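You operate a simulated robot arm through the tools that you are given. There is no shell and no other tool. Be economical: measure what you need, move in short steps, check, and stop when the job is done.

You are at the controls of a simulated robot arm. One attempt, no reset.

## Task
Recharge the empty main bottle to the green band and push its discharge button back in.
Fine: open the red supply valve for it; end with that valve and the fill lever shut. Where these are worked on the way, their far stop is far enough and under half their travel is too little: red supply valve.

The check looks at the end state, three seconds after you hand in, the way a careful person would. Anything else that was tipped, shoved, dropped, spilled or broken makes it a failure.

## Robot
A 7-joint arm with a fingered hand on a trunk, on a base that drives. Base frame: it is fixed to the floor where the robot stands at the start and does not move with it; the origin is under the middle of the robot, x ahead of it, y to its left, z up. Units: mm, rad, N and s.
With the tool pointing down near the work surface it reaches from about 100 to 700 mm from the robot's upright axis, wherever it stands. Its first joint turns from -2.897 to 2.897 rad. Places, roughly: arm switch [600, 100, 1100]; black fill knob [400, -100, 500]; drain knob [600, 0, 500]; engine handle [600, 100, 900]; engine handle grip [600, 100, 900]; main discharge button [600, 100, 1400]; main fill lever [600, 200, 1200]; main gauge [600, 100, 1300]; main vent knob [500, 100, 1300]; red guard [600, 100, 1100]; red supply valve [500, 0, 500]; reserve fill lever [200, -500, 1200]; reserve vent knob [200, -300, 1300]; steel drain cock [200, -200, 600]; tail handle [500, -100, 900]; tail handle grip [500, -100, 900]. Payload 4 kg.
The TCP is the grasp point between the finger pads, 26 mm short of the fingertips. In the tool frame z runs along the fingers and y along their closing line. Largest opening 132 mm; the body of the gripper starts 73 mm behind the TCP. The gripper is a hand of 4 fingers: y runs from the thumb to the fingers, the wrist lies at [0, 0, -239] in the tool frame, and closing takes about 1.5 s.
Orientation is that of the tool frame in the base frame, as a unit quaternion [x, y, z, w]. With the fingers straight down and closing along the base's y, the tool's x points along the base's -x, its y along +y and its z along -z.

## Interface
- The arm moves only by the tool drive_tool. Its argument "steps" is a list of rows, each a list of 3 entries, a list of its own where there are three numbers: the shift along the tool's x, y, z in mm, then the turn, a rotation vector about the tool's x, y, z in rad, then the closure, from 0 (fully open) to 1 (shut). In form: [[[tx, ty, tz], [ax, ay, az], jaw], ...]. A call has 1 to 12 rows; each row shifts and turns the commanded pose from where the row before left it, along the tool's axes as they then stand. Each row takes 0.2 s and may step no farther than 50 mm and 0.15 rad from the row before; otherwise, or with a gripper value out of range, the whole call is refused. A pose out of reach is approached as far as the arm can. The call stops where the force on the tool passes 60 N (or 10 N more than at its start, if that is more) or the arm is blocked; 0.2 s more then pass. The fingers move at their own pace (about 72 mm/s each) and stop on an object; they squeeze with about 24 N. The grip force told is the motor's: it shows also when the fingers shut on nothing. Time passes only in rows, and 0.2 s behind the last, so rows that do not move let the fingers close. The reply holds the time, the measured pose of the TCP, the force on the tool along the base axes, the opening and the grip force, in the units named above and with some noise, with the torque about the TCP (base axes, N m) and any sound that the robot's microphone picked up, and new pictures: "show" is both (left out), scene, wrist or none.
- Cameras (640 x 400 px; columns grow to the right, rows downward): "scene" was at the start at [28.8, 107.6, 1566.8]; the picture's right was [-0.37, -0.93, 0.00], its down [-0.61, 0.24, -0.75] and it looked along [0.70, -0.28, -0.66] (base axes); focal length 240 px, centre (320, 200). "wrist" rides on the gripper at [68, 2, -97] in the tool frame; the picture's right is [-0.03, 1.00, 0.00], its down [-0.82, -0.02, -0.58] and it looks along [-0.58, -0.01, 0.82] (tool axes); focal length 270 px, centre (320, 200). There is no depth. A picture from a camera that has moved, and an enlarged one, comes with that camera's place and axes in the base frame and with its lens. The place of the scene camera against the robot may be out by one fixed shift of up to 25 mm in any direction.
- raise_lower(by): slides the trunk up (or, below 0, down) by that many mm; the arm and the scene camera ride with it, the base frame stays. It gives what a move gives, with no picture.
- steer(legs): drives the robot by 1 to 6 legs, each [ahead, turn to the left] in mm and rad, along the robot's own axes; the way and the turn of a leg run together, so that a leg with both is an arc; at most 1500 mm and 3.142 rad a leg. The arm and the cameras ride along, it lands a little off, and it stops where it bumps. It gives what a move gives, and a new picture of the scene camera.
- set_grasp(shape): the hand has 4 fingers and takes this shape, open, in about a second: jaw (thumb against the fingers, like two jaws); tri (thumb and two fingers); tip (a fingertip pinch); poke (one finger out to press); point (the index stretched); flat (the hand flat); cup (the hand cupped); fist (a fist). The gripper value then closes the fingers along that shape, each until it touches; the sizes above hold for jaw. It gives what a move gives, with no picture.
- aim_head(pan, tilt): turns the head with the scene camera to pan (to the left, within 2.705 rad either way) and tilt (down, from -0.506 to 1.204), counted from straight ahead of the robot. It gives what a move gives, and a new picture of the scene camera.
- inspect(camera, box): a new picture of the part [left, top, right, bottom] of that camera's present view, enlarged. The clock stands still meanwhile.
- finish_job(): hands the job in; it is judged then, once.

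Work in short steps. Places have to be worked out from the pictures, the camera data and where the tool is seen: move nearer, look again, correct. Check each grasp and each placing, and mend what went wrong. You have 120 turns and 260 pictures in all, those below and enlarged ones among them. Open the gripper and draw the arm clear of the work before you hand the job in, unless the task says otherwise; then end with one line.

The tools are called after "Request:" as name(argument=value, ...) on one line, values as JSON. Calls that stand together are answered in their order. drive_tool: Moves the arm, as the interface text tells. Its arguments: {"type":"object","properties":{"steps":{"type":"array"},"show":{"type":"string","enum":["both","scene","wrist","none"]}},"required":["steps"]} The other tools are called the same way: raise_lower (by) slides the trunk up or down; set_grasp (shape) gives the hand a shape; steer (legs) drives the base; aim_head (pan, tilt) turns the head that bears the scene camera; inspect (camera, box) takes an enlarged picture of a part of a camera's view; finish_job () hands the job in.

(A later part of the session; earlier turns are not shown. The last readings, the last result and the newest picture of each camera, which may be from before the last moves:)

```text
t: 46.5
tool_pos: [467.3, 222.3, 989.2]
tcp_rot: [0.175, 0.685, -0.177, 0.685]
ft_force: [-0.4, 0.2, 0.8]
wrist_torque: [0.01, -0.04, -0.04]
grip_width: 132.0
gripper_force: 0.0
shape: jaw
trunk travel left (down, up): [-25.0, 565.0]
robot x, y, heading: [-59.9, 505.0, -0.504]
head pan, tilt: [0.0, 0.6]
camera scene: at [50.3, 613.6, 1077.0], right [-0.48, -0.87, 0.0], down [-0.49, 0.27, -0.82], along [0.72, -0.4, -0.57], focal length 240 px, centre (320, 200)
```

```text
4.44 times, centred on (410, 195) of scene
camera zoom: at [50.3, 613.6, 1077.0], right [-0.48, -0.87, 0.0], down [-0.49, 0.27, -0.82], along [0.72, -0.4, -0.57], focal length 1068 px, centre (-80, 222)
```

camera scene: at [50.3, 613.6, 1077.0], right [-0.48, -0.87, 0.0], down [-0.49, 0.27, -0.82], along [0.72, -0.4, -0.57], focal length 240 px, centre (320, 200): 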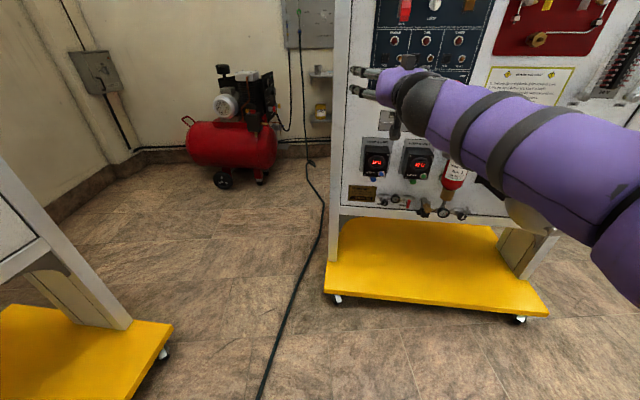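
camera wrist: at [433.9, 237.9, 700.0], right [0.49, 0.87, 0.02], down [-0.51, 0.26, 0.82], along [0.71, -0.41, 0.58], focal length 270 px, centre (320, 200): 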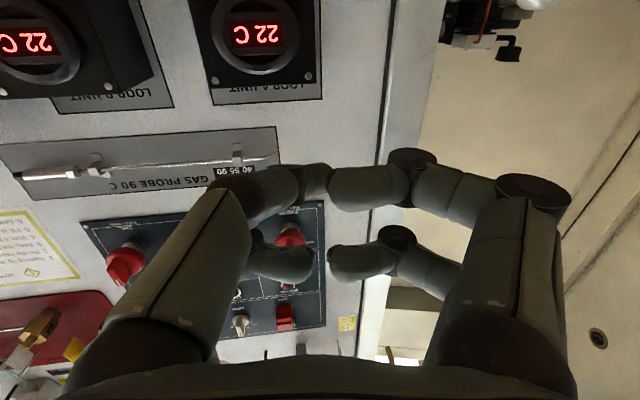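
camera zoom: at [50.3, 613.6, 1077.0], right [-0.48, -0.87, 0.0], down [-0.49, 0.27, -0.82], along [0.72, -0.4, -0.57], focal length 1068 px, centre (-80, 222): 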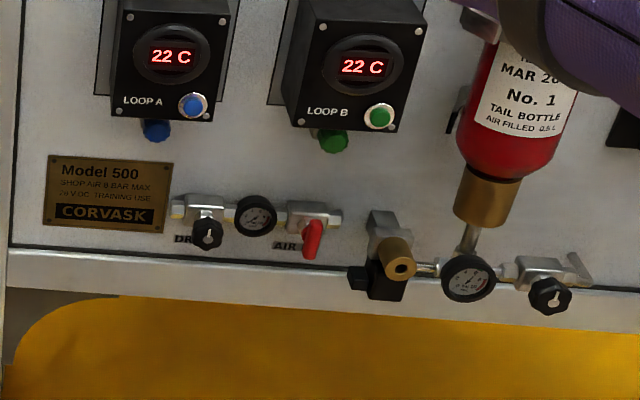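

The red lever is a short handle hanging down, which I place near (551, -52, 538). I bring the hand down in front of it, about 150 mm off, for a close look.

Request:
drive_tool(steps=[[[42, -15, 0], [0, 0, 0], 0], [[42, -15, 0], [0, 0, 0], 0], [[42, -15, 0], [0, 0, 0], 0], [[42, -15, 0], [0, 0, 0], 0], [[42, -15, 0], [0, 0, 0], 0], [[42, -15, 0], [0, 0, 0], 0], [[42, -20, 0], [0, 0, 0], 0], [[42, -20, 0], [0, 0, 0], 0], [[42, -20, 0], [0, 0, 0], 0], [[42, -20, 0], [0, 0, 0], 0], [[30, -20, 0], [0, 0, 0], 0]])

```text
t: 48.9
tool_pos: [364.2, 51.7, 643.6]
tcp_rot: [0.178, 0.692, -0.175, 0.677]
ft_force: [-1.0, 0.6, 1.0]
wrist_torque: [0.02, 0.01, 0.02]
grip_width: 132.1
gripper_force: 0.0
shape: jaw
out of reach, approached as far as the arm can: row 9, 10, 11
trunk travel left (down, up): [-25.0, 565.0]
robot x, y, heading: [-61.8, 511.1, -0.507]
head pan, tilt: [0.0, 0.6]
camera scene: at [50.3, 613.6, 1077.0], right [-0.48, -0.87, 0.0], down [-0.49, 0.27, -0.82], along [0.72, -0.4, -0.57], focal length 240 px, centre (320, 200)
camera wrist: at [277.7, 99.7, 576.9], right [0.48, 0.88, 0.02], down [-0.5, 0.25, 0.83], along [0.72, -0.41, 0.56], focal length 270 px, centre (320, 200)
```

scene: 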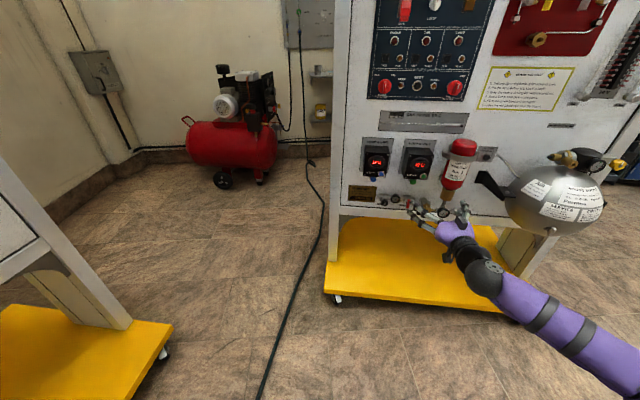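
wrist: 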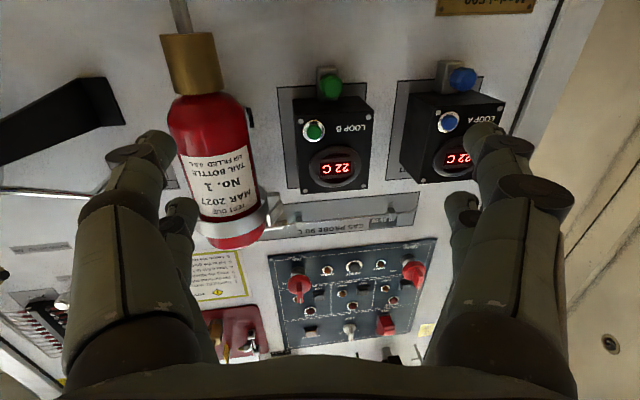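

Low and level is out of reach and the camera looks up too much. I pitch the fingers 0.6 rad downward, which also brings the camera level with the valve.

Request:
drive_tool(steps=[[[0, 0, 0], [0, 0.15, 0], 0], [[0, 0, 0], [0, 0.15, 0], 0], [[0, 0, 0], [0, 0.15, 0], 0], [[0, 0, 0], [0, 0.15, 0], 0], [[20, 0, 0], [0, 0, 0], 0], [[40, 0, 0], [0, 0, 0], 0], [[40, 0, 10], [0, 0, 0], 0]])

```text
t: 50.5
tool_pos: [321.3, 78.0, 557.2]
tcp_rot: [0.22, 0.856, -0.117, 0.452]
ft_force: [-0.3, 0.7, 0.9]
wrist_torque: [-0.03, 0.0, 0.0]
grip_width: 131.8
gripper_force: 0.0
shape: jaw
trunk travel left (down, up): [-25.0, 565.0]
robot x, y, heading: [-63.2, 510.9, -0.508]
head pan, tilt: [0.0, 0.6]
camera scene: at [50.3, 613.8, 1077.1], right [-0.48, -0.87, 0.0], down [-0.49, 0.27, -0.83], along [0.72, -0.4, -0.56], focal length 240 px, centre (320, 200)
camera wrist: at [219.0, 135.9, 555.1], right [0.5, 0.87, 0.02], down [-0.02, -0.01, 1.0], along [0.87, -0.5, 0.02], focal length 270 px, centre (320, 200)
```

scene: 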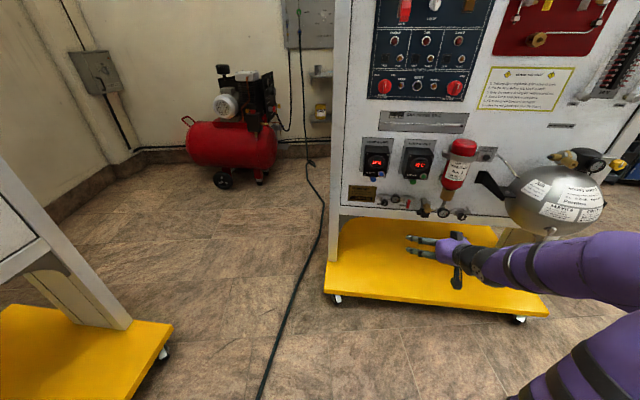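
wrist: 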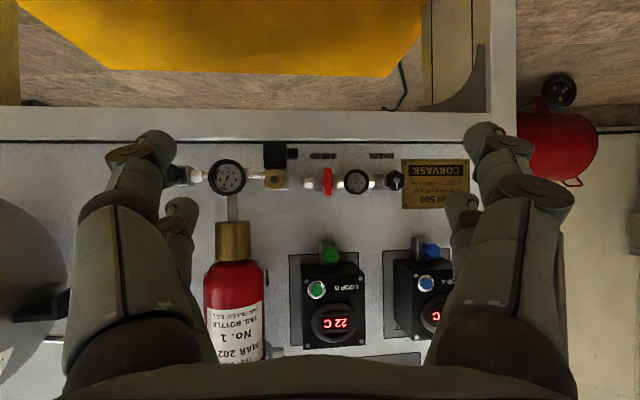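

Now the valve is in full view (upside down), straight ahead. I enlarge it.

Request:
inspect(camera="wrist", box=[260, 140, 420, 220])

```text
4.00 times, centred on (340, 180) of wrist
camera zoom: at [219.0, 135.9, 555.1], right [0.5, 0.87, 0.02], down [-0.02, -0.01, 1.0], along [0.87, -0.5, 0.02], focal length 1081 px, centre (240, 280)
```

zoom: 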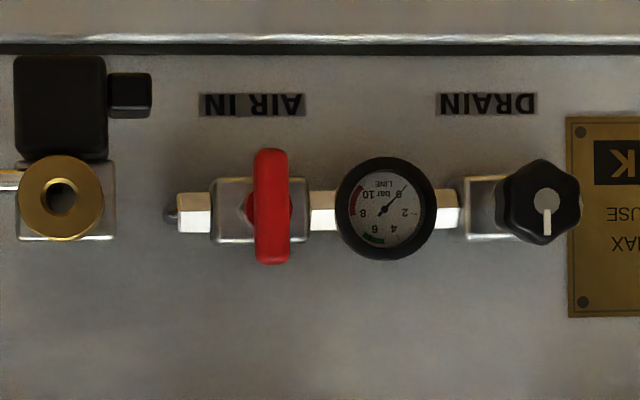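

The handle is a small red bar with about 17 mm free on the gauge side, so I use the fingertip pinch. I move forward and level the hand again in front of the valve.

Request:
set_grasp(shape="tip")

Request:
drive_tool(steps=[[[-22.6, 2, 33], [0, 0, 0], 0], [[-22.6, 2, 33], [0, 0, 0], 0], [[-22.6, 2, 33], [0, 0, 0], 0], [[0, 0, 0], [0, -0.15, 0], 0], [[0, 0, 0], [0, -0.15, 0], 0], [[0, 0, 0], [0, -0.15, 0], 0]])

```text
t: 51.4
tool_pos: [322.3, 77.8, 556.9]
tcp_rot: [0.222, 0.857, -0.116, 0.451]
ft_force: [0.4, 0.0, -0.3]
wrist_torque: [0.01, 0.01, -0.01]
grip_width: 132.0
gripper_force: 0.1
shape: tip
trunk travel left (down, up): [-25.0, 565.0]
robot x, y, heading: [-59.8, 504.7, -0.509]
head pan, tilt: [0.0, 0.6]
```

```text
t: 52.8
tool_pos: [428.3, 21.7, 557.5]
tcp_rot: [0.189, 0.733, -0.164, 0.633]
ft_force: [0.3, 0.3, -0.4]
wrist_torque: [0.02, 0.02, -0.03]
grip_width: 132.1
gripper_force: 0.1
shape: tip
trunk travel left (down, up): [-25.0, 565.0]
robot x, y, heading: [-57.7, 508.3, -0.504]
head pan, tilt: [0.0, 0.6]
camera scene: at [50.4, 613.8, 1077.1], right [-0.48, -0.87, 0.0], down [-0.49, 0.27, -0.83], along [0.72, -0.4, -0.56], focal length 240 px, centre (320, 200)
camera wrist: at [337.5, 74.5, 504.1], right [0.49, 0.87, 0.02], down [-0.4, 0.2, 0.89], along [0.77, -0.45, 0.45], focal length 270 px, centre (320, 200)
```

scene: 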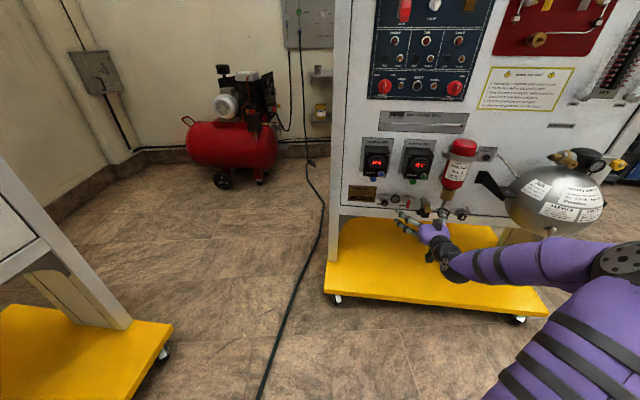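
wrist: 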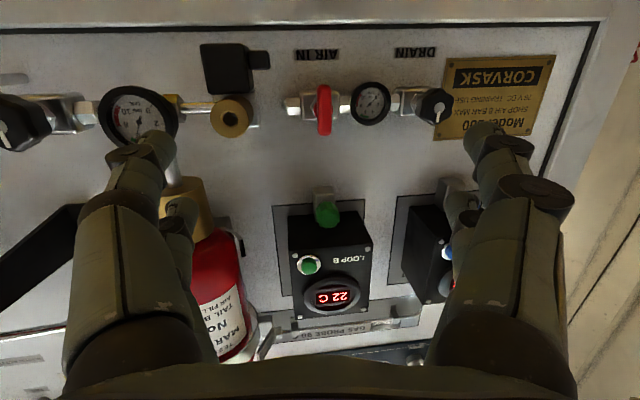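

The handle centre triangulates to about (551, -43, 538). I level the hand and part-close the pinch here to see where the tips meet.

Request:
drive_tool(steps=[[[15, 5, 0], [0, -0.13, 0], 0.4], [[5, 0, 0], [0, 0, 0], 0.7], [[0, 0, 0], [0, 0, 0], 0.7], [[0, 0, 0], [0, 0, 0], 0.7], [[0, 0, 0], [0, 0, 0], 0.7]])

```text
t: 54.0
tool_pos: [430.1, 27.7, 536.0]
tcp_rot: [0.178, 0.69, -0.175, 0.679]
ft_force: [-0.4, -0.6, 0.9]
wrist_torque: [0.01, 0.02, -0.01]
grip_width: 39.9
gripper_force: 0.0
shape: tip
trunk travel left (down, up): [-25.0, 565.0]
robot x, y, heading: [-58.4, 506.1, -0.499]
head pan, tilt: [0.0, 0.6]
camera scene: at [50.3, 613.6, 1077.0], right [-0.48, -0.87, 0.0], down [-0.49, 0.27, -0.82], along [0.72, -0.4, -0.57], focal length 240 px, centre (320, 200)
camera wrist: at [344.2, 76.6, 470.2], right [0.49, 0.87, 0.03], down [-0.5, 0.25, 0.83], along [0.72, -0.41, 0.56], focal length 270 px, centre (320, 200)
```

scene: 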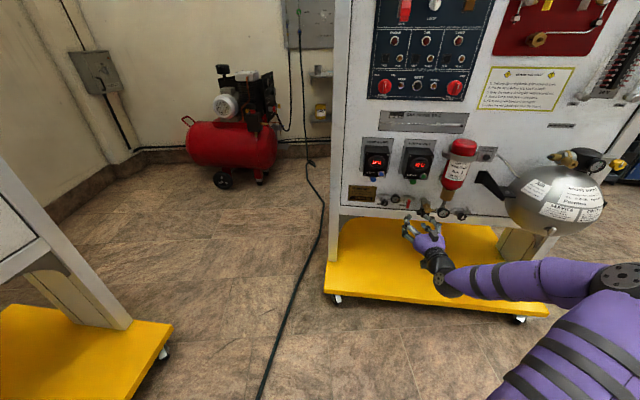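
wrist: 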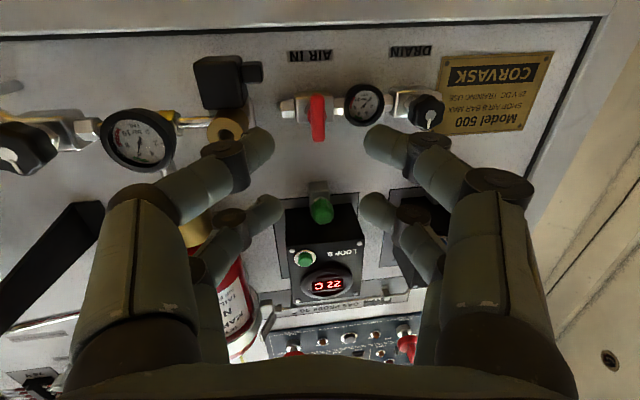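

Finger pairs sit about 20 mm above and below the tool axis, matching the bar's ends. The line gauge face lies about 22 mm behind the handle's front, so tips can reach the bar without touching it. I advance 100 mm with a 40 mm gap and look.

Request:
drive_tool(steps=[[[-2, 0, 35], [0, 0, 0], 0.7], [[0, 0, 35], [0, 0, 0], 0.7], [[0, 0, 30], [0, 0, 0], 0.7]], show="wrist")

Request:
inspect(camera="wrist", box=[220, 60, 420, 220])

Request:
inspect(camera="scene", box=[370, 160, 490, 250])

```text
t: 54.8
tool_pos: [517.8, -20.3, 536.7]
tcp_rot: [0.179, 0.691, -0.176, 0.678]
ft_force: [0.7, 0.9, -0.3]
wrist_torque: [0.01, -0.03, 0.01]
grip_width: 39.9
gripper_force: 0.1
shape: tip
trunk travel left (down, up): [-25.0, 565.0]
robot x, y, heading: [-59.8, 504.7, -0.507]
head pan, tilt: [0.0, 0.6]
camera wrist: at [432.2, 27.8, 469.8], right [0.49, 0.87, 0.03], down [-0.5, 0.25, 0.83], along [0.72, -0.41, 0.56], focal length 270 px, centre (320, 200)
```

wrist: 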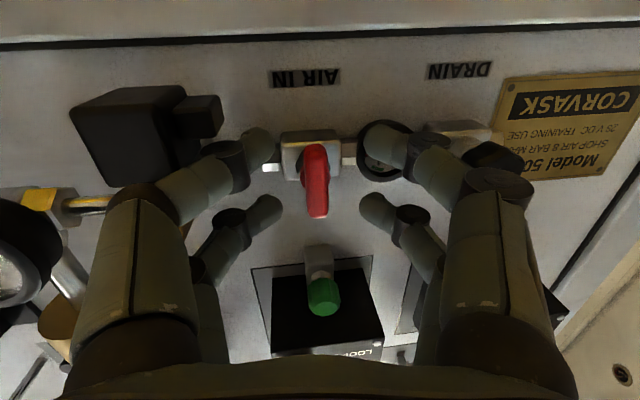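

```text
2.50 times, centred on (320, 140) of wrist
camera zoom: at [432.2, 27.8, 469.8], right [0.49, 0.87, 0.03], down [-0.5, 0.25, 0.83], along [0.72, -0.41, 0.56], focal length 676 px, centre (320, 350)
```

zoom: 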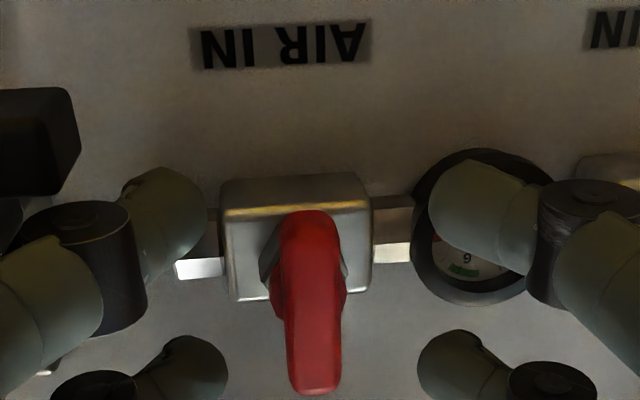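

```text
4.44 times, centred on (430, 205) of scene
camera zoom: at [50.2, 613.7, 1077.1], right [-0.48, -0.87, 0.0], down [-0.49, 0.27, -0.83], along [0.72, -0.4, -0.56], focal length 1068 px, centre (-169, 178)
```

zoom: 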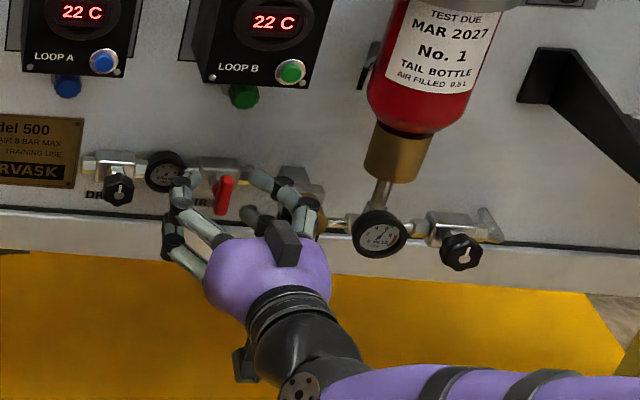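

The handle is a wing bar standing out towards me, centred between the fingers. I go in 28 mm and pinch it.

Request:
drive_tool(steps=[[[-2, 0, 28], [0, 0, 0], 0.7], [[0, 0, 0], [0, 0, 0], 1.0], [[0, 0, 0], [0, 0, 0], 1.0], [[0, 0, 0], [0, 0, 0], 1.0], [[0, 0, 0], [0, 0, 0], 1.0]], show="wrist")

Request:
inspect(camera="scene", box=[370, 160, 490, 250])

```text
t: 55.3
tool_pos: [538.3, -28.4, 538.0]
tcp_rot: [0.176, 0.693, -0.173, 0.677]
ft_force: [-9.3, 2.3, 7.4]
wrist_torque: [-0.22, -0.13, 0.02]
grip_width: 9.1
gripper_force: 20.9
shape: tip
trunk travel left (down, up): [-25.0, 565.0]
robot x, y, heading: [-63.3, 505.1, -0.504]
head pan, tilt: [0.0, 0.6]
stopped in row 2: the force on the tool passed its limit at 72 N (the readings are from after the stop); the commanded pose is now the measured one
camera wrist: at [454.1, 18.5, 471.5], right [0.48, 0.88, 0.02], down [-0.5, 0.25, 0.83], along [0.72, -0.41, 0.56], focal length 270 px, centre (320, 200)
```

wrist: 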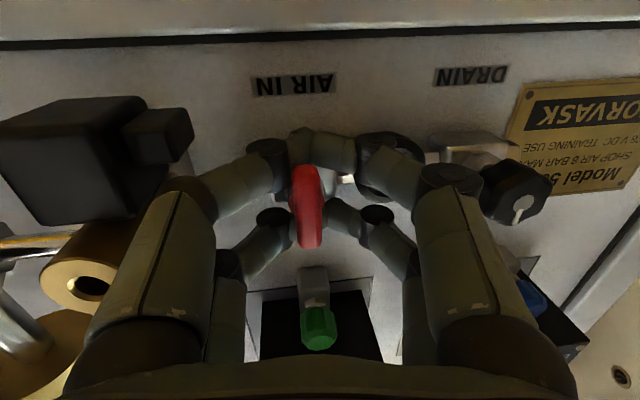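

```text
4.44 times, centred on (430, 205) of scene
camera zoom: at [48.8, 613.9, 1077.2], right [-0.48, -0.87, 0.0], down [-0.49, 0.27, -0.83], along [0.72, -0.4, -0.56], focal length 1068 px, centre (-169, 178)
```

zoom: 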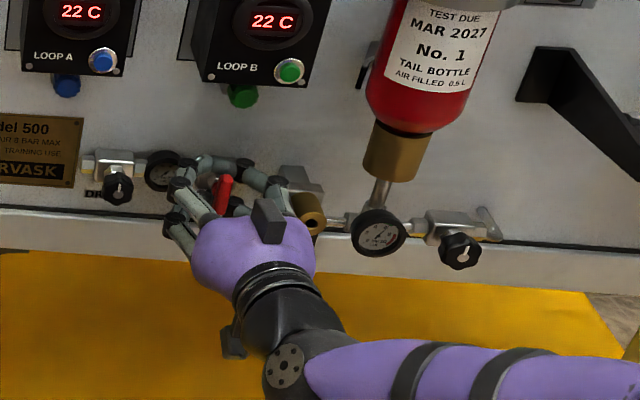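

The pinch holds at 9 mm with residual force small. I try a turn anticlockwise (as seen from the robot) and watch torque and the handle.

Request:
drive_tool(steps=[[[0, 0, 0], [0, 0, -0.1], 1.0], [[0, 0, 0], [0, 0, -0.1], 1.0], [[0, 0, 0], [0, 0, -0.1], 1.0], [[0, 0, 0], [0, 0, 0], 1.0]], show="wrist")

Request:
inspect(camera="scene", box=[370, 160, 490, 250])

```text
t: 56.3
tool_pos: [540.7, -26.6, 537.6]
tcp_rot: [0.067, 0.713, -0.269, 0.644]
ft_force: [-11.6, 3.9, 10.8]
wrist_torque: [0.05, -0.35, 0.03]
grip_width: 4.8
gripper_force: 24.2
shape: tip
trunk travel left (down, up): [-25.0, 565.0]
robot x, y, heading: [-60.7, 502.3, -0.502]
head pan, tilt: [0.0, 0.6]
camera wrist: at [446.3, 3.3, 473.4], right [0.45, 0.85, -0.27], down [-0.39, 0.46, 0.8], along [0.81, -0.25, 0.54], focal length 270 px, centre (320, 200)
```

wrist: 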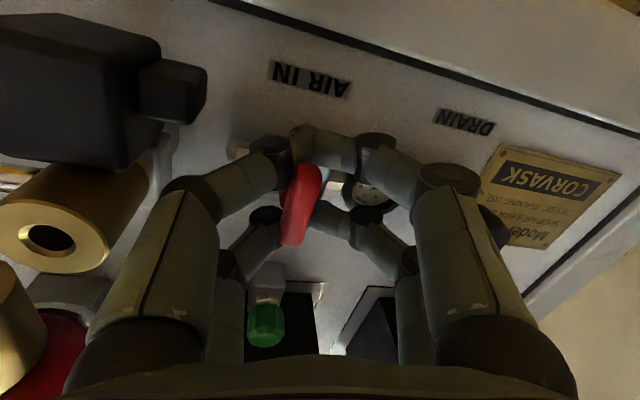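

```text
4.44 times, centred on (430, 205) of scene
camera zoom: at [48.7, 614.6, 1077.1], right [-0.48, -0.87, 0.0], down [-0.49, 0.27, -0.83], along [0.72, -0.4, -0.56], focal length 1068 px, centre (-169, 178)
```

zoom: 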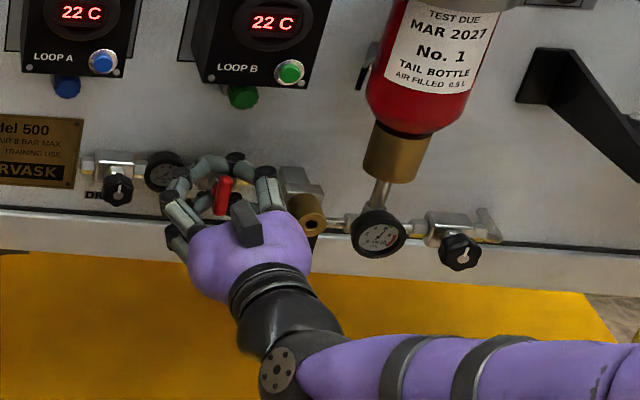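

Request:
inspect(camera="wrist", box=[220, 100, 400, 280])

Request:
inspect(camera="scene", box=[395, 185, 445, 220])

```text
2.22 times, centred on (310, 190) of wrist
camera zoom: at [446.3, 3.3, 473.4], right [0.45, 0.85, -0.27], down [-0.39, 0.46, 0.8], along [0.81, -0.25, 0.54], focal length 601 px, centre (342, 222)
```

zoom: 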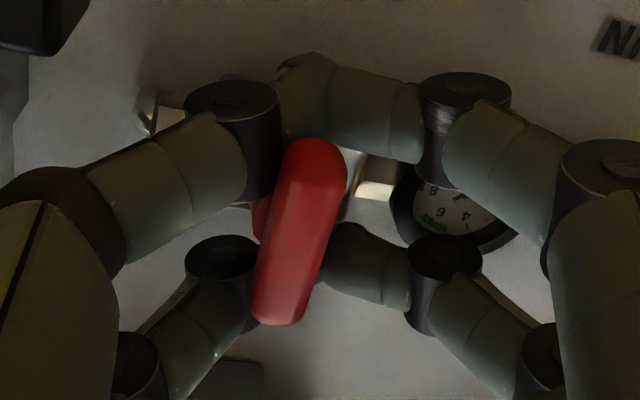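

```text
11.43 times, centred on (420, 202) of scene
camera zoom: at [48.7, 614.6, 1077.1], right [-0.48, -0.87, 0.0], down [-0.49, 0.27, -0.83], along [0.72, -0.4, -0.56], focal length 2747 px, centre (-823, 171)
```

zoom: 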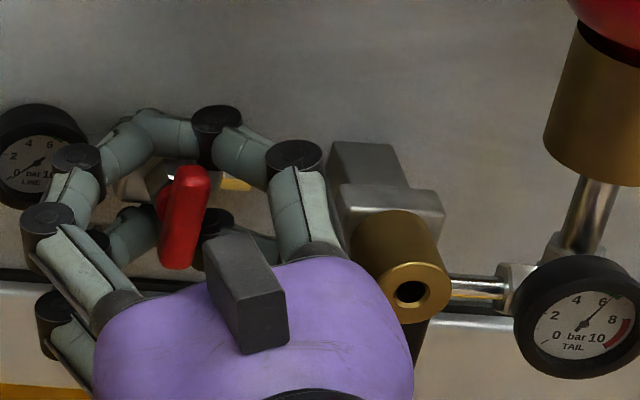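

The tips closed behind the wing, around its stem. I open, undo the roll, draw back 20 mm and pinch again.

Request:
drive_tool(steps=[[[0, 0, 0], [0, 0, 0], 0.65], [[0, 0, 0], [0, 0, 0], 0.65], [[0, 0, 0], [0, 0, 0], 0.65], [[0, 0, 0], [0, 0, 0.15], 0.65], [[0, 0, -20], [0, 0, 0.15], 0.65], [[0, 0, 0], [0, 0, 0], 1.0], [[0, 0, 0], [0, 0, 0], 1.0], [[0, 0, 0], [0, 0, 0], 1.0], [[0, 0, 0], [0, 0, 0], 1.0]], show="none")

Request:
inspect(camera="wrist", box=[220, 100, 400, 280])

Request:
inspect(camera="scene", box=[395, 185, 445, 220])

```text
t: 58.3
tool_pos: [526.2, -18.8, 536.2]
tcp_rot: [0.173, 0.696, -0.169, 0.677]
ft_force: [9.1, -2.5, -0.6]
wrist_torque: [0.1, 0.09, 0.12]
grip_width: 13.4
gripper_force: 23.6
shape: tip
trunk travel left (down, up): [-25.0, 565.0]
robot x, y, heading: [-57.7, 509.0, -0.505]
head pan, tilt: [0.0, 0.6]
```

```text
2.22 times, centred on (310, 190) of wrist
camera zoom: at [438.9, 29.9, 469.9], right [0.47, 0.88, 0.02], down [-0.5, 0.24, 0.83], along [0.73, -0.4, 0.55], focal length 601 px, centre (342, 222)
```

zoom: 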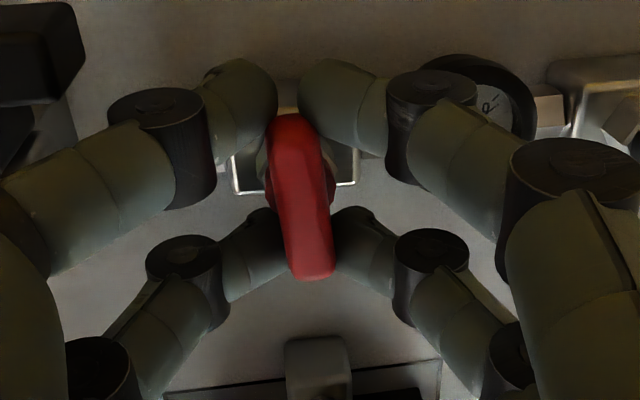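

```text
11.43 times, centred on (420, 202) of scene
camera zoom: at [50.4, 613.7, 1077.0], right [-0.48, -0.87, 0.0], down [-0.49, 0.27, -0.82], along [0.72, -0.4, -0.57], focal length 2747 px, centre (-823, 171)
```

zoom: 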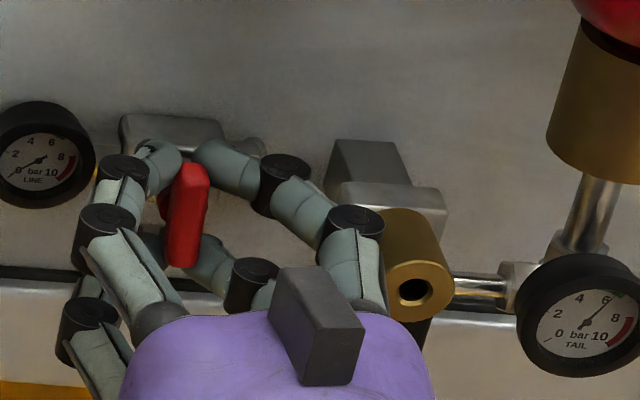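

Now it holds the wing at 13 mm on both ends. I roll anticlockwise.

Request:
drive_tool(steps=[[[0, 0, 0], [0, 0, -0.1], 1.0], [[0, 0, 0], [0, 0, -0.1], 1.0], [[0, 0, 0], [0, 0, -0.1], 1.0], [[0, 0, 0], [0, 0, -0.1], 1.0], [[0, 0, 0], [0, 0, 0], 1.0]], show="none")

Request:
inspect(camera="scene", box=[395, 185, 445, 220])

```text
t: 59.5
tool_pos: [525.8, -16.7, 531.0]
tcp_rot: [0.033, 0.719, -0.298, 0.627]
ft_force: [8.2, 6.5, -25.1]
wrist_torque: [0.92, -0.72, -1.66]
grip_width: 7.2
gripper_force: 24.2
shape: tip
trunk travel left (down, up): [-25.0, 565.0]
robot x, y, heading: [-58.8, 507.1, -0.507]
head pan, tilt: [0.0, 0.6]
```

```text
11.43 times, centred on (420, 202) of scene
camera zoom: at [51.4, 612.9, 1076.7], right [-0.48, -0.87, 0.0], down [-0.5, 0.27, -0.82], along [0.72, -0.4, -0.57], focal length 2747 px, centre (-823, 171)
```

zoom: 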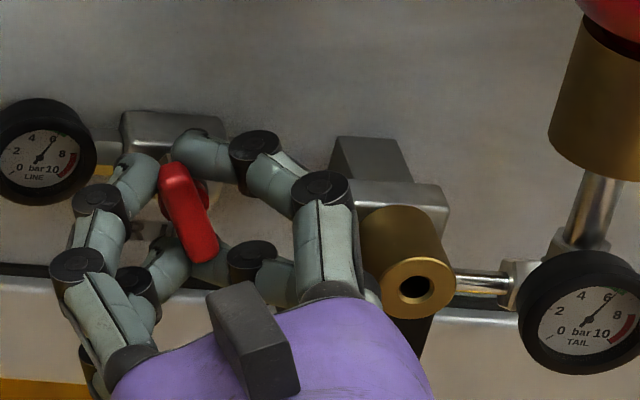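

The handle turned and the LINE gauge jumped to ~6 bar: right direction. I keep rolling to about 90°.

Request:
drive_tool(steps=[[[0, 0, 0], [0, 0, -0.12], 1.0], [[0, 0, 0], [0, 0, -0.12], 1.0], [[0, 0, 0], [0, 0, -0.12], 1.0], [[0, 0, 0], [0, 0, -0.12], 1.0], [[0, 0, 0], [0, 0, -0.12], 1.0], [[0, 0, 0], [0, 0, 0], 1.0]], show="none")

Request:
inspect(camera="scene", box=[395, 185, 445, 220])

```text
t: 60.9
tool_pos: [521.8, -21.7, 529.3]
tcp_rot: [-0.179, 0.699, -0.472, 0.507]
ft_force: [-5.0, -22.8, -32.4]
wrist_torque: [0.69, 0.57, -0.75]
grip_width: 8.2
gripper_force: 23.4
shape: tip
trunk travel left (down, up): [-25.0, 565.0]
robot x, y, heading: [-60.7, 506.4, -0.506]
head pan, tilt: [0.0, 0.6]
```

```text
11.43 times, centred on (420, 202) of scene
camera zoom: at [51.5, 611.2, 1077.1], right [-0.48, -0.87, 0.0], down [-0.5, 0.28, -0.82], along [0.72, -0.4, -0.57], focal length 2747 px, centre (-823, 171)
```

zoom: 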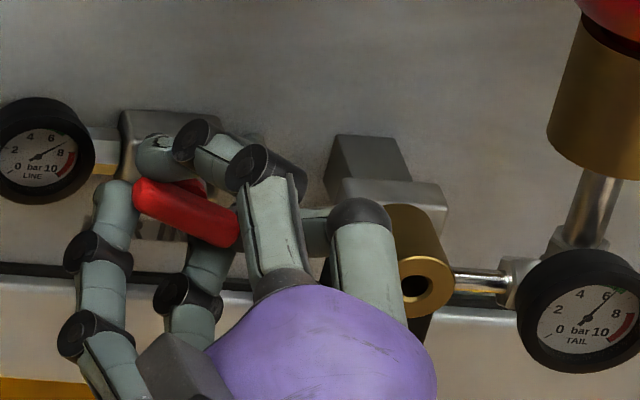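

About 65° turned, line gauge near 7-8 bar. Some more roll, easing up slightly.

Request:
drive_tool(steps=[[[-1.3, -2, 0], [0, 0, -0.12], 1.0], [[-1, -2, 0], [0, 0, -0.12], 1.0], [[0, 0, 0], [0, 0, -0.12], 1.0], [[0, 0, 0], [0, 0, 0], 1.0]], show="none")

Request:
inspect(camera="scene", box=[395, 185, 445, 220])

```text
t: 61.9
tool_pos: [520.6, -30.7, 539.9]
tcp_rot: [-0.309, 0.658, -0.54, 0.425]
ft_force: [12.0, -1.3, -45.1]
wrist_torque: [0.16, 0.63, -0.06]
grip_width: 5.6
gripper_force: 23.7
shape: tip
out of reach, approached as far as the arm can: row 3
trunk travel left (down, up): [-25.0, 565.0]
robot x, y, heading: [-61.5, 508.8, -0.504]
head pan, tilt: [0.0, 0.6]
```

```text
11.43 times, centred on (420, 202) of scene
camera zoom: at [53.2, 611.2, 1076.8], right [-0.49, -0.87, 0.0], down [-0.5, 0.28, -0.82], along [0.72, -0.4, -0.57], focal length 2747 px, centre (-823, 171)
```

zoom: 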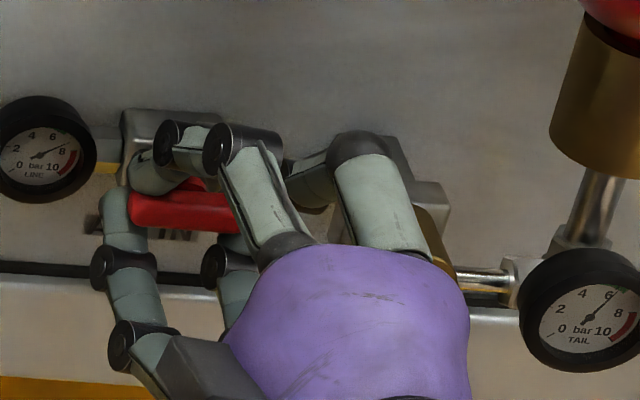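

The handle is now level (open). I release and back straight out.

Request:
drive_tool(steps=[[[0, 0, 0], [0, 0, 0], 0.65], [[0, 0, 0], [0, 0, 0], 0.65], [[0, 0, 0], [0, 0, 0], 0.65], [[0, 0, 0], [0, 0, 0], 0.65], [[0, 0, -30], [0, 0, 0], 0.65], [[0, 0, -40], [0, 0, 0], 0.65], [[0, 0, -40], [0, 0, 0], 0.65]])

Request:
inspect(camera="scene", box=[370, 170, 450, 220])

```text
t: 63.5
tool_pos: [416.1, 10.0, 562.1]
tcp_rot: [-0.303, 0.651, -0.556, 0.42]
ft_force: [-0.8, 0.3, -0.4]
wrist_torque: [0.01, -0.01, -0.03]
grip_width: 46.3
gripper_force: 0.0
shape: tip
out of reach, approached as far as the arm can: row 5
trunk travel left (down, up): [-25.0, 565.0]
robot x, y, heading: [-57.6, 509.9, -0.509]
head pan, tilt: [0.0, 0.6]
camera scene: at [50.0, 613.7, 1077.0], right [-0.49, -0.87, 0.0], down [-0.49, 0.27, -0.82], along [0.72, -0.4, -0.57], focal length 240 px, centre (320, 200)
camera wrist: at [298.7, -3.6, 549.2], right [0.09, 0.22, -0.97], down [-0.13, 0.97, 0.21], along [0.99, 0.11, 0.11], focal length 270 px, centre (320, 200)
```

scene: 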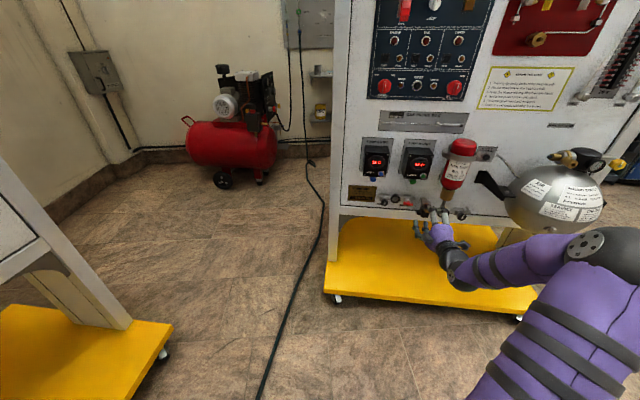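
wrist: 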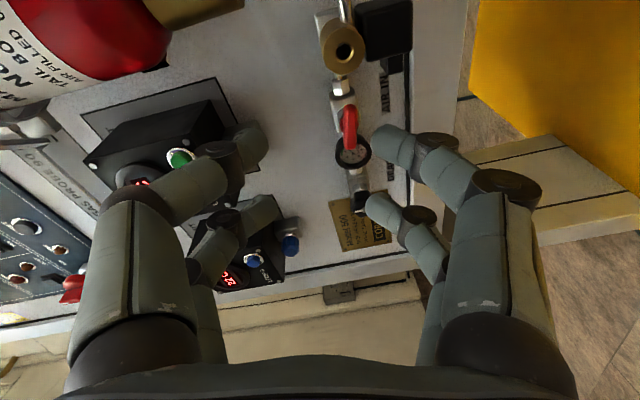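

```text
8.00 times, centred on (410, 195) of scene
camera zoom: at [50.0, 613.7, 1077.0], right [-0.49, -0.87, 0.0], down [-0.49, 0.27, -0.82], along [0.72, -0.4, -0.57], focal length 1923 px, centre (-400, 240)
```

zoom: 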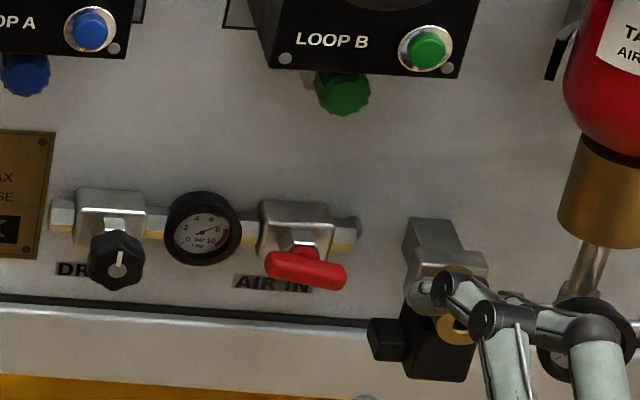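

Supply is open and holding at ~7 bar. I back off further, undo the roll, then raise the trunk.

Request:
drive_tool(steps=[[[0, 0, -40], [0, 0, 0], 0.5], [[0, 0, -40], [0, 0, 0.15], 0.5], [[0, 0, 0], [0, 0, 0.15], 0.5], [[0, 0, 0], [0, 0, 0.15], 0.5], [[0, 0, 0], [0, 0, 0.15], 0.5], [[0, 0, 0], [0, 0, 0.15], 0.5], [[0, 0, 0], [0, 0, 0.15], 0.5], [[0, 0, 0], [0, 0, 0.15], 0.5], [[0, 0, 0], [0, 0, 0.15], 0.5], [[0, 0, 0], [0, 0, 0.15], 0.5]], show="none")

Request:
raise_lower(by=400)

Request:
raise_lower(by=140)

Request:
aim_head(pan=0.0, tilt=0.45)

```text
t: 65.7
tool_pos: [347.6, 49.8, 564.5]
tcp_rot: [0.171, 0.696, -0.173, 0.675]
ft_force: [-0.4, 0.4, -0.6]
wrist_torque: [0.01, 0.0, -0.02]
grip_width: 65.4
gripper_force: 0.1
shape: tip
trunk travel left (down, up): [-25.0, 565.0]
robot x, y, heading: [-61.6, 508.5, -0.5]
head pan, tilt: [0.0, 0.6]
```

```text
t: 69.5
tool_pos: [348.9, 50.0, 964.9]
tcp_rot: [0.17, 0.697, -0.173, 0.675]
ft_force: [0.2, 0.5, 0.2]
wrist_torque: [0.0, 0.02, 0.02]
grip_width: 65.5
gripper_force: 0.1
shape: tip
trunk travel left (down, up): [-425.0, 165.0]
robot x, y, heading: [-59.6, 510.0, -0.51]
head pan, tilt: [0.0, 0.6]
```

```text
t: 71.2
tool_pos: [346.5, 48.7, 1104.3]
tcp_rot: [0.17, 0.696, -0.173, 0.676]
ft_force: [0.5, 0.1, -0.4]
wrist_torque: [0.01, -0.01, -0.01]
grip_width: 65.5
gripper_force: 0.1
shape: tip
trunk travel left (down, up): [-565.0, 25.0]
robot x, y, heading: [-62.8, 510.3, -0.503]
head pan, tilt: [0.0, 0.6]
```

```text
t: 71.9
tool_pos: [348.4, 47.7, 1104.4]
tcp_rot: [0.17, 0.697, -0.173, 0.675]
ft_force: [0.8, 0.7, 0.4]
wrist_torque: [0.04, 0.01, 0.01]
grip_width: 65.3
gripper_force: 0.1
shape: tip
trunk travel left (down, up): [-565.0, 25.0]
robot x, y, heading: [-63.4, 508.7, -0.508]
head pan, tilt: [0.0, 0.45]
camera scene: at [52.9, 612.1, 1630.6], right [-0.48, -0.87, 0.0], down [-0.38, 0.21, -0.9], along [0.79, -0.44, -0.44], focal length 240 px, centre (320, 200)
```

scene: 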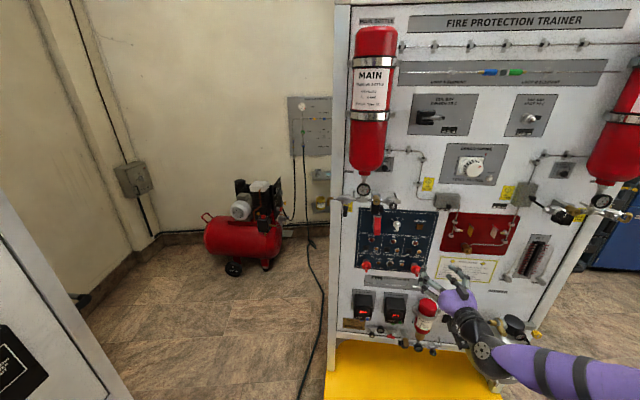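

I move the hand left and up to stand before the main fill lever.

Request:
drive_tool(steps=[[[-20, 40, 5], [0, 0, 0], 0.5], [[-20, 40, 5], [0, 0, 0], 0.5], [[-20, 40, 5], [0, 0, 0], 0.5], [[-20, 40, 5], [0, 0, 0], 0.5], [[-20, 40, 5], [0, 0, 0], 0.5], [[-20, 40, 5], [0, 0, 0], 0.5], [[-20, 25, 5], [0, 0, 0], 0.5]])

```text
t: 73.5
tool_pos: [508.6, 266.6, 1239.5]
tcp_rot: [0.171, 0.696, -0.174, 0.675]
ft_force: [0.1, 0.0, 0.0]
wrist_torque: [-0.02, 0.01, -0.01]
grip_width: 65.6
gripper_force: 0.0
shape: tip
trunk travel left (down, up): [-565.0, 25.0]
robot x, y, heading: [-57.1, 503.8, -0.504]
head pan, tilt: [0.0, 0.45]
camera scene: at [53.1, 612.5, 1630.5], right [-0.48, -0.87, 0.0], down [-0.38, 0.21, -0.9], along [0.79, -0.44, -0.44], focal length 240 px, centre (320, 200)
camera wrist: at [422.6, 313.3, 1173.9], right [0.47, 0.88, 0.01], down [-0.49, 0.25, 0.83], along [0.73, -0.4, 0.55], focal length 270 px, centre (320, 200)
```

scene: 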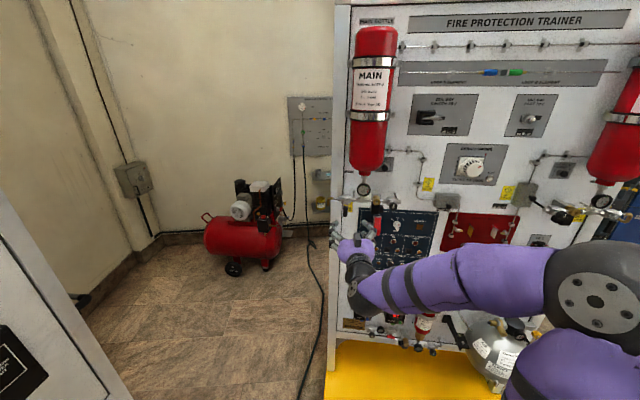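
wrist: 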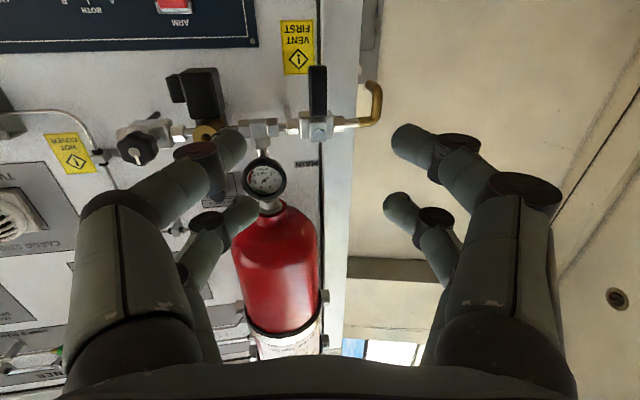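

Lever pivot ≈ (663, 177, 1260), paddle tip ≈ (653, 184, 1208). I advance with a 40 mm gap to straddle the paddle, checking on the way.

Request:
drive_tool(steps=[[[5, 0, 30], [0, 0, 0], 0.7], [[5, 0, 30], [0, 0, 0], 0.7], [[5, 0, 30], [0, 0, 0], 0.7], [[0, 0, 25], [0, 0, 0], 0.7]])

Request:
inspect(camera="scene", box=[310, 160, 420, 260])

```text
t: 74.5
tool_pos: [610.5, 211.5, 1222.0]
tcp_rot: [0.17, 0.697, -0.174, 0.674]
ft_force: [0.1, -0.2, 0.3]
wrist_torque: [-0.03, 0.02, -0.03]
grip_width: 39.9
gripper_force: 0.1
shape: tip
trunk travel left (down, up): [-565.0, 25.0]
robot x, y, heading: [-58.6, 510.3, -0.503]
head pan, tilt: [0.0, 0.45]
camera scene: at [53.3, 611.9, 1630.6], right [-0.48, -0.87, 0.0], down [-0.38, 0.21, -0.9], along [0.79, -0.44, -0.44], focal length 240 px, centre (320, 200)
camera wrist: at [523.5, 257.9, 1156.1], right [0.47, 0.88, 0.01], down [-0.49, 0.25, 0.83], along [0.73, -0.4, 0.55], focal length 270 px, centre (320, 200)
```

scene: 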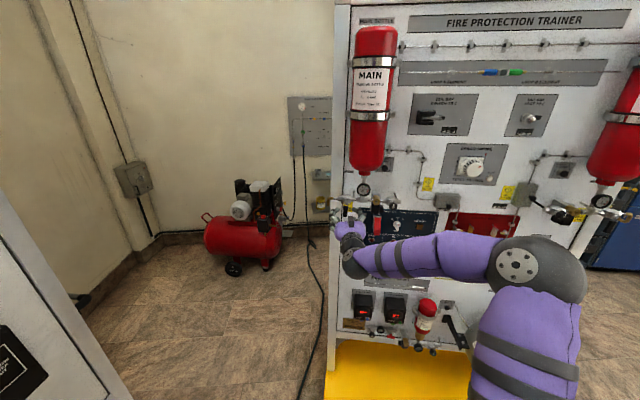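
wrist: 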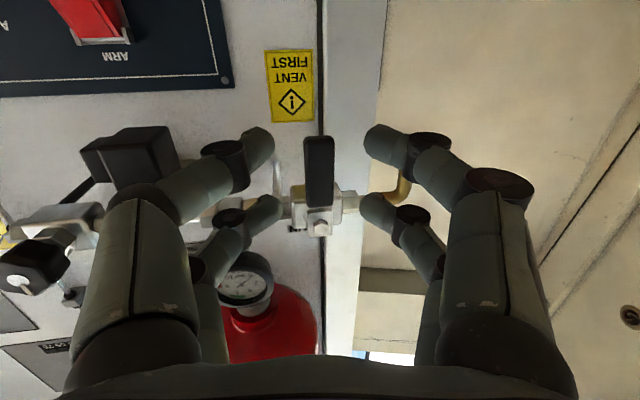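

```text
4.00 times, centred on (365, 210) of scene
camera zoom: at [53.3, 611.9, 1630.6], right [-0.48, -0.87, 0.0], down [-0.38, 0.21, -0.9], along [0.79, -0.44, -0.44], focal length 962 px, centre (140, 160)
```

zoom: 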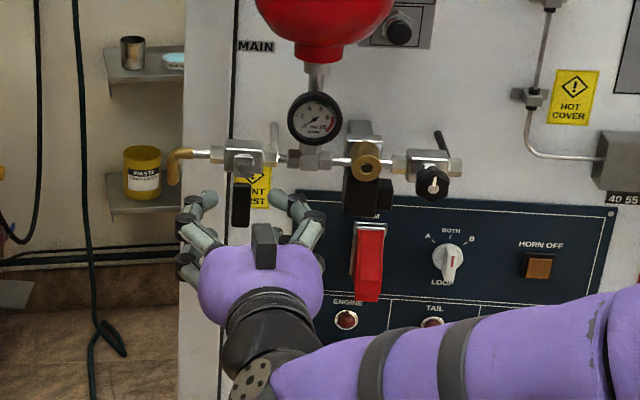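

Well centred. I go in 22 mm and pinch the paddle.

Request:
drive_tool(steps=[[[0, 0, 22], [0, 0, 0], 0.7], [[0, 0, 0], [0, 0, 0], 0.85], [[0, 0, 0], [0, 0, 0], 1.0], [[0, 0, 0], [0, 0, 0], 1.0], [[0, 0, 0], [0, 0, 0], 1.0]], show="wrist")

Request:
inspect(camera="scene", box=[330, 170, 400, 230])

```text
t: 75.7
tool_pos: [633.2, 197.6, 1219.8]
tcp_rot: [0.171, 0.697, -0.174, 0.674]
ft_force: [18.1, -11.1, -3.3]
wrist_torque: [0.11, 0.3, 0.07]
grip_width: 2.0
gripper_force: 24.2
shape: tip
trunk travel left (down, up): [-565.0, 25.0]
robot x, y, heading: [-54.9, 506.7, -0.503]
head pan, tilt: [0.0, 0.45]
camera wrist: at [545.1, 244.8, 1153.6], right [0.47, 0.88, 0.01], down [-0.49, 0.25, 0.83], along [0.73, -0.4, 0.55], focal length 270 px, centre (320, 200)
```

wrist: 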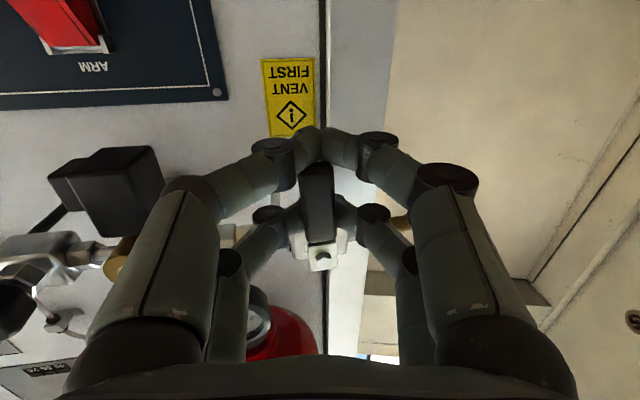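

```text
6.67 times, centred on (365, 200) of scene
camera zoom: at [56.4, 610.2, 1630.5], right [-0.48, -0.87, 0.0], down [-0.38, 0.21, -0.9], along [0.79, -0.44, -0.44], focal length 1603 px, centre (20, 200)
```

zoom: 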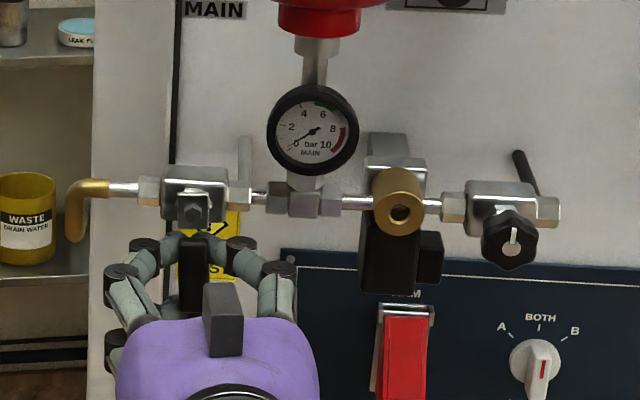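

The tips closed past the paddle. I reopen, back off 10 mm and rise 5 mm, then pinch again.

Request:
drive_tool(steps=[[[0, 0, 0], [0, 0, 0], 0.7], [[0, 0, 0], [0, 0, 0], 0.7], [[0, 0, 0], [0, 0, 0], 0.7], [[-5, 0, -10], [0, 0, 0], 0.7], [[0, 0, 0], [0, 0, 0], 0.85], [[0, 0, 0], [0, 0, 0], 1.0], [[0, 0, 0], [0, 0, 0], 1.0], [[0, 0, 0], [0, 0, 0], 1.0]], show="none")

Request:
inspect(camera="wrist", box=[230, 100, 410, 280])

Request:
inspect(camera="scene", box=[330, 170, 400, 230])

```text
t: 77.5
tool_pos: [621.2, 205.9, 1226.4]
tcp_rot: [0.17, 0.697, -0.173, 0.675]
ft_force: [1.7, -1.8, 1.1]
wrist_torque: [0.02, 0.01, -0.15]
grip_width: 13.3
gripper_force: 24.0
shape: tip
trunk travel left (down, up): [-565.0, 25.0]
robot x, y, heading: [-58.2, 505.2, -0.512]
head pan, tilt: [0.0, 0.45]
```

```text
2.22 times, centred on (320, 190) of wrist
camera zoom: at [534.0, 252.1, 1160.9], right [0.47, 0.88, 0.01], down [-0.49, 0.25, 0.83], along [0.73, -0.4, 0.55], focal length 601 px, centre (320, 222)
```

zoom: 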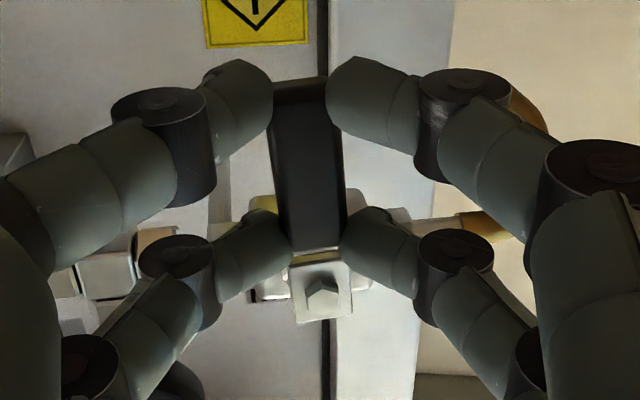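

```text
6.67 times, centred on (365, 200) of scene
camera zoom: at [53.3, 611.9, 1630.6], right [-0.48, -0.87, 0.0], down [-0.38, 0.21, -0.9], along [0.79, -0.44, -0.44], focal length 1603 px, centre (20, 200)
```

zoom: 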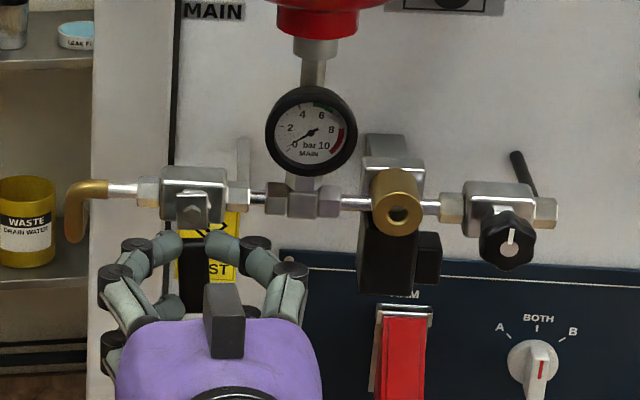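

Firm grip on the paddle (13 mm). I swing its lower end to the right on a 34 mm arc in small steps and watch gauge and forces.

Request:
drive_tool(steps=[[[0, -3.4, 0], [0, 0, -0.1], 1.0], [[0, -3.4, 0], [0, 0, -0.1], 1.0], [[0, -3.4, 0], [0, 0, -0.1], 1.0]], show="none")

Request:
inspect(camera="scene", box=[330, 170, 400, 230])

```text
t: 78.3
tool_pos: [615.5, 197.1, 1228.0]
tcp_rot: [0.063, 0.714, -0.273, 0.641]
ft_force: [-1.1, 0.9, -0.5]
wrist_torque: [0.18, 0.13, -0.2]
grip_width: 13.5
gripper_force: 23.8
shape: tip
trunk travel left (down, up): [-565.0, 25.0]
robot x, y, heading: [-57.8, 504.1, -0.509]
head pan, tilt: [0.0, 0.45]
```

```text
6.67 times, centred on (365, 200) of scene
camera zoom: at [52.8, 612.2, 1630.6], right [-0.48, -0.87, 0.0], down [-0.38, 0.21, -0.9], along [0.79, -0.44, -0.44], focal length 1603 px, centre (20, 200)
```

zoom: 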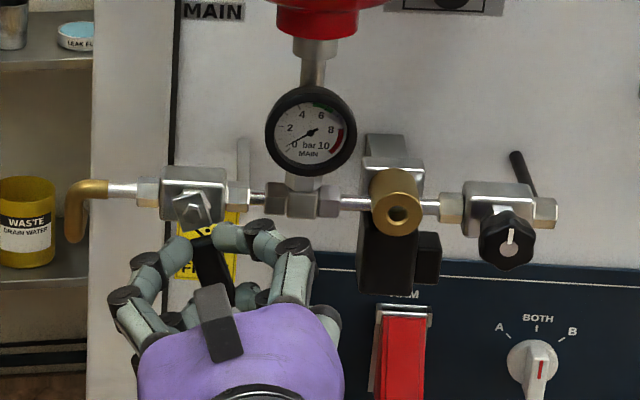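

It turns freely that way; gauge still 0. A few more small steps.

Request:
drive_tool(steps=[[[0, -3.4, 0], [0, 0, -0.1], 1.0], [[0, -3.4, 0], [0, 0, -0.1], 1.0]], show="none")

Request:
inspect(camera="scene", box=[340, 170, 390, 210])

```text
t: 78.9
tool_pos: [610.4, 191.9, 1231.4]
tcp_rot: [-0.008, 0.717, -0.336, 0.611]
ft_force: [-6.5, 1.9, -1.3]
wrist_torque: [0.31, 0.25, -0.3]
grip_width: 13.7
gripper_force: 23.7
shape: tip
trunk travel left (down, up): [-565.0, 25.0]
robot x, y, heading: [-56.8, 507.1, -0.508]
head pan, tilt: [0.0, 0.45]
```

```text
10.00 times, centred on (365, 190) of scene
camera zoom: at [52.0, 612.5, 1630.6], right [-0.48, -0.87, 0.0], down [-0.38, 0.21, -0.9], along [0.79, -0.44, -0.43], focal length 2404 px, centre (-130, 300)
```

zoom: 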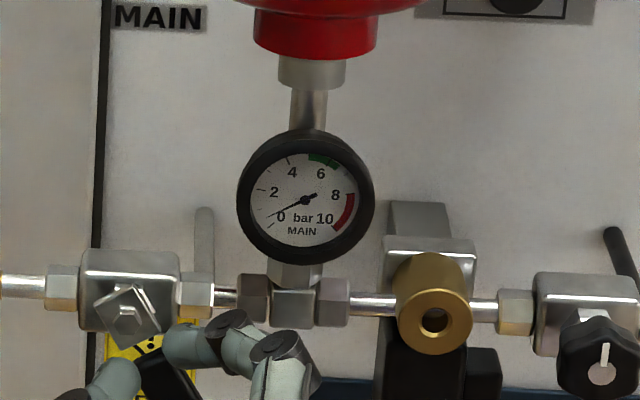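

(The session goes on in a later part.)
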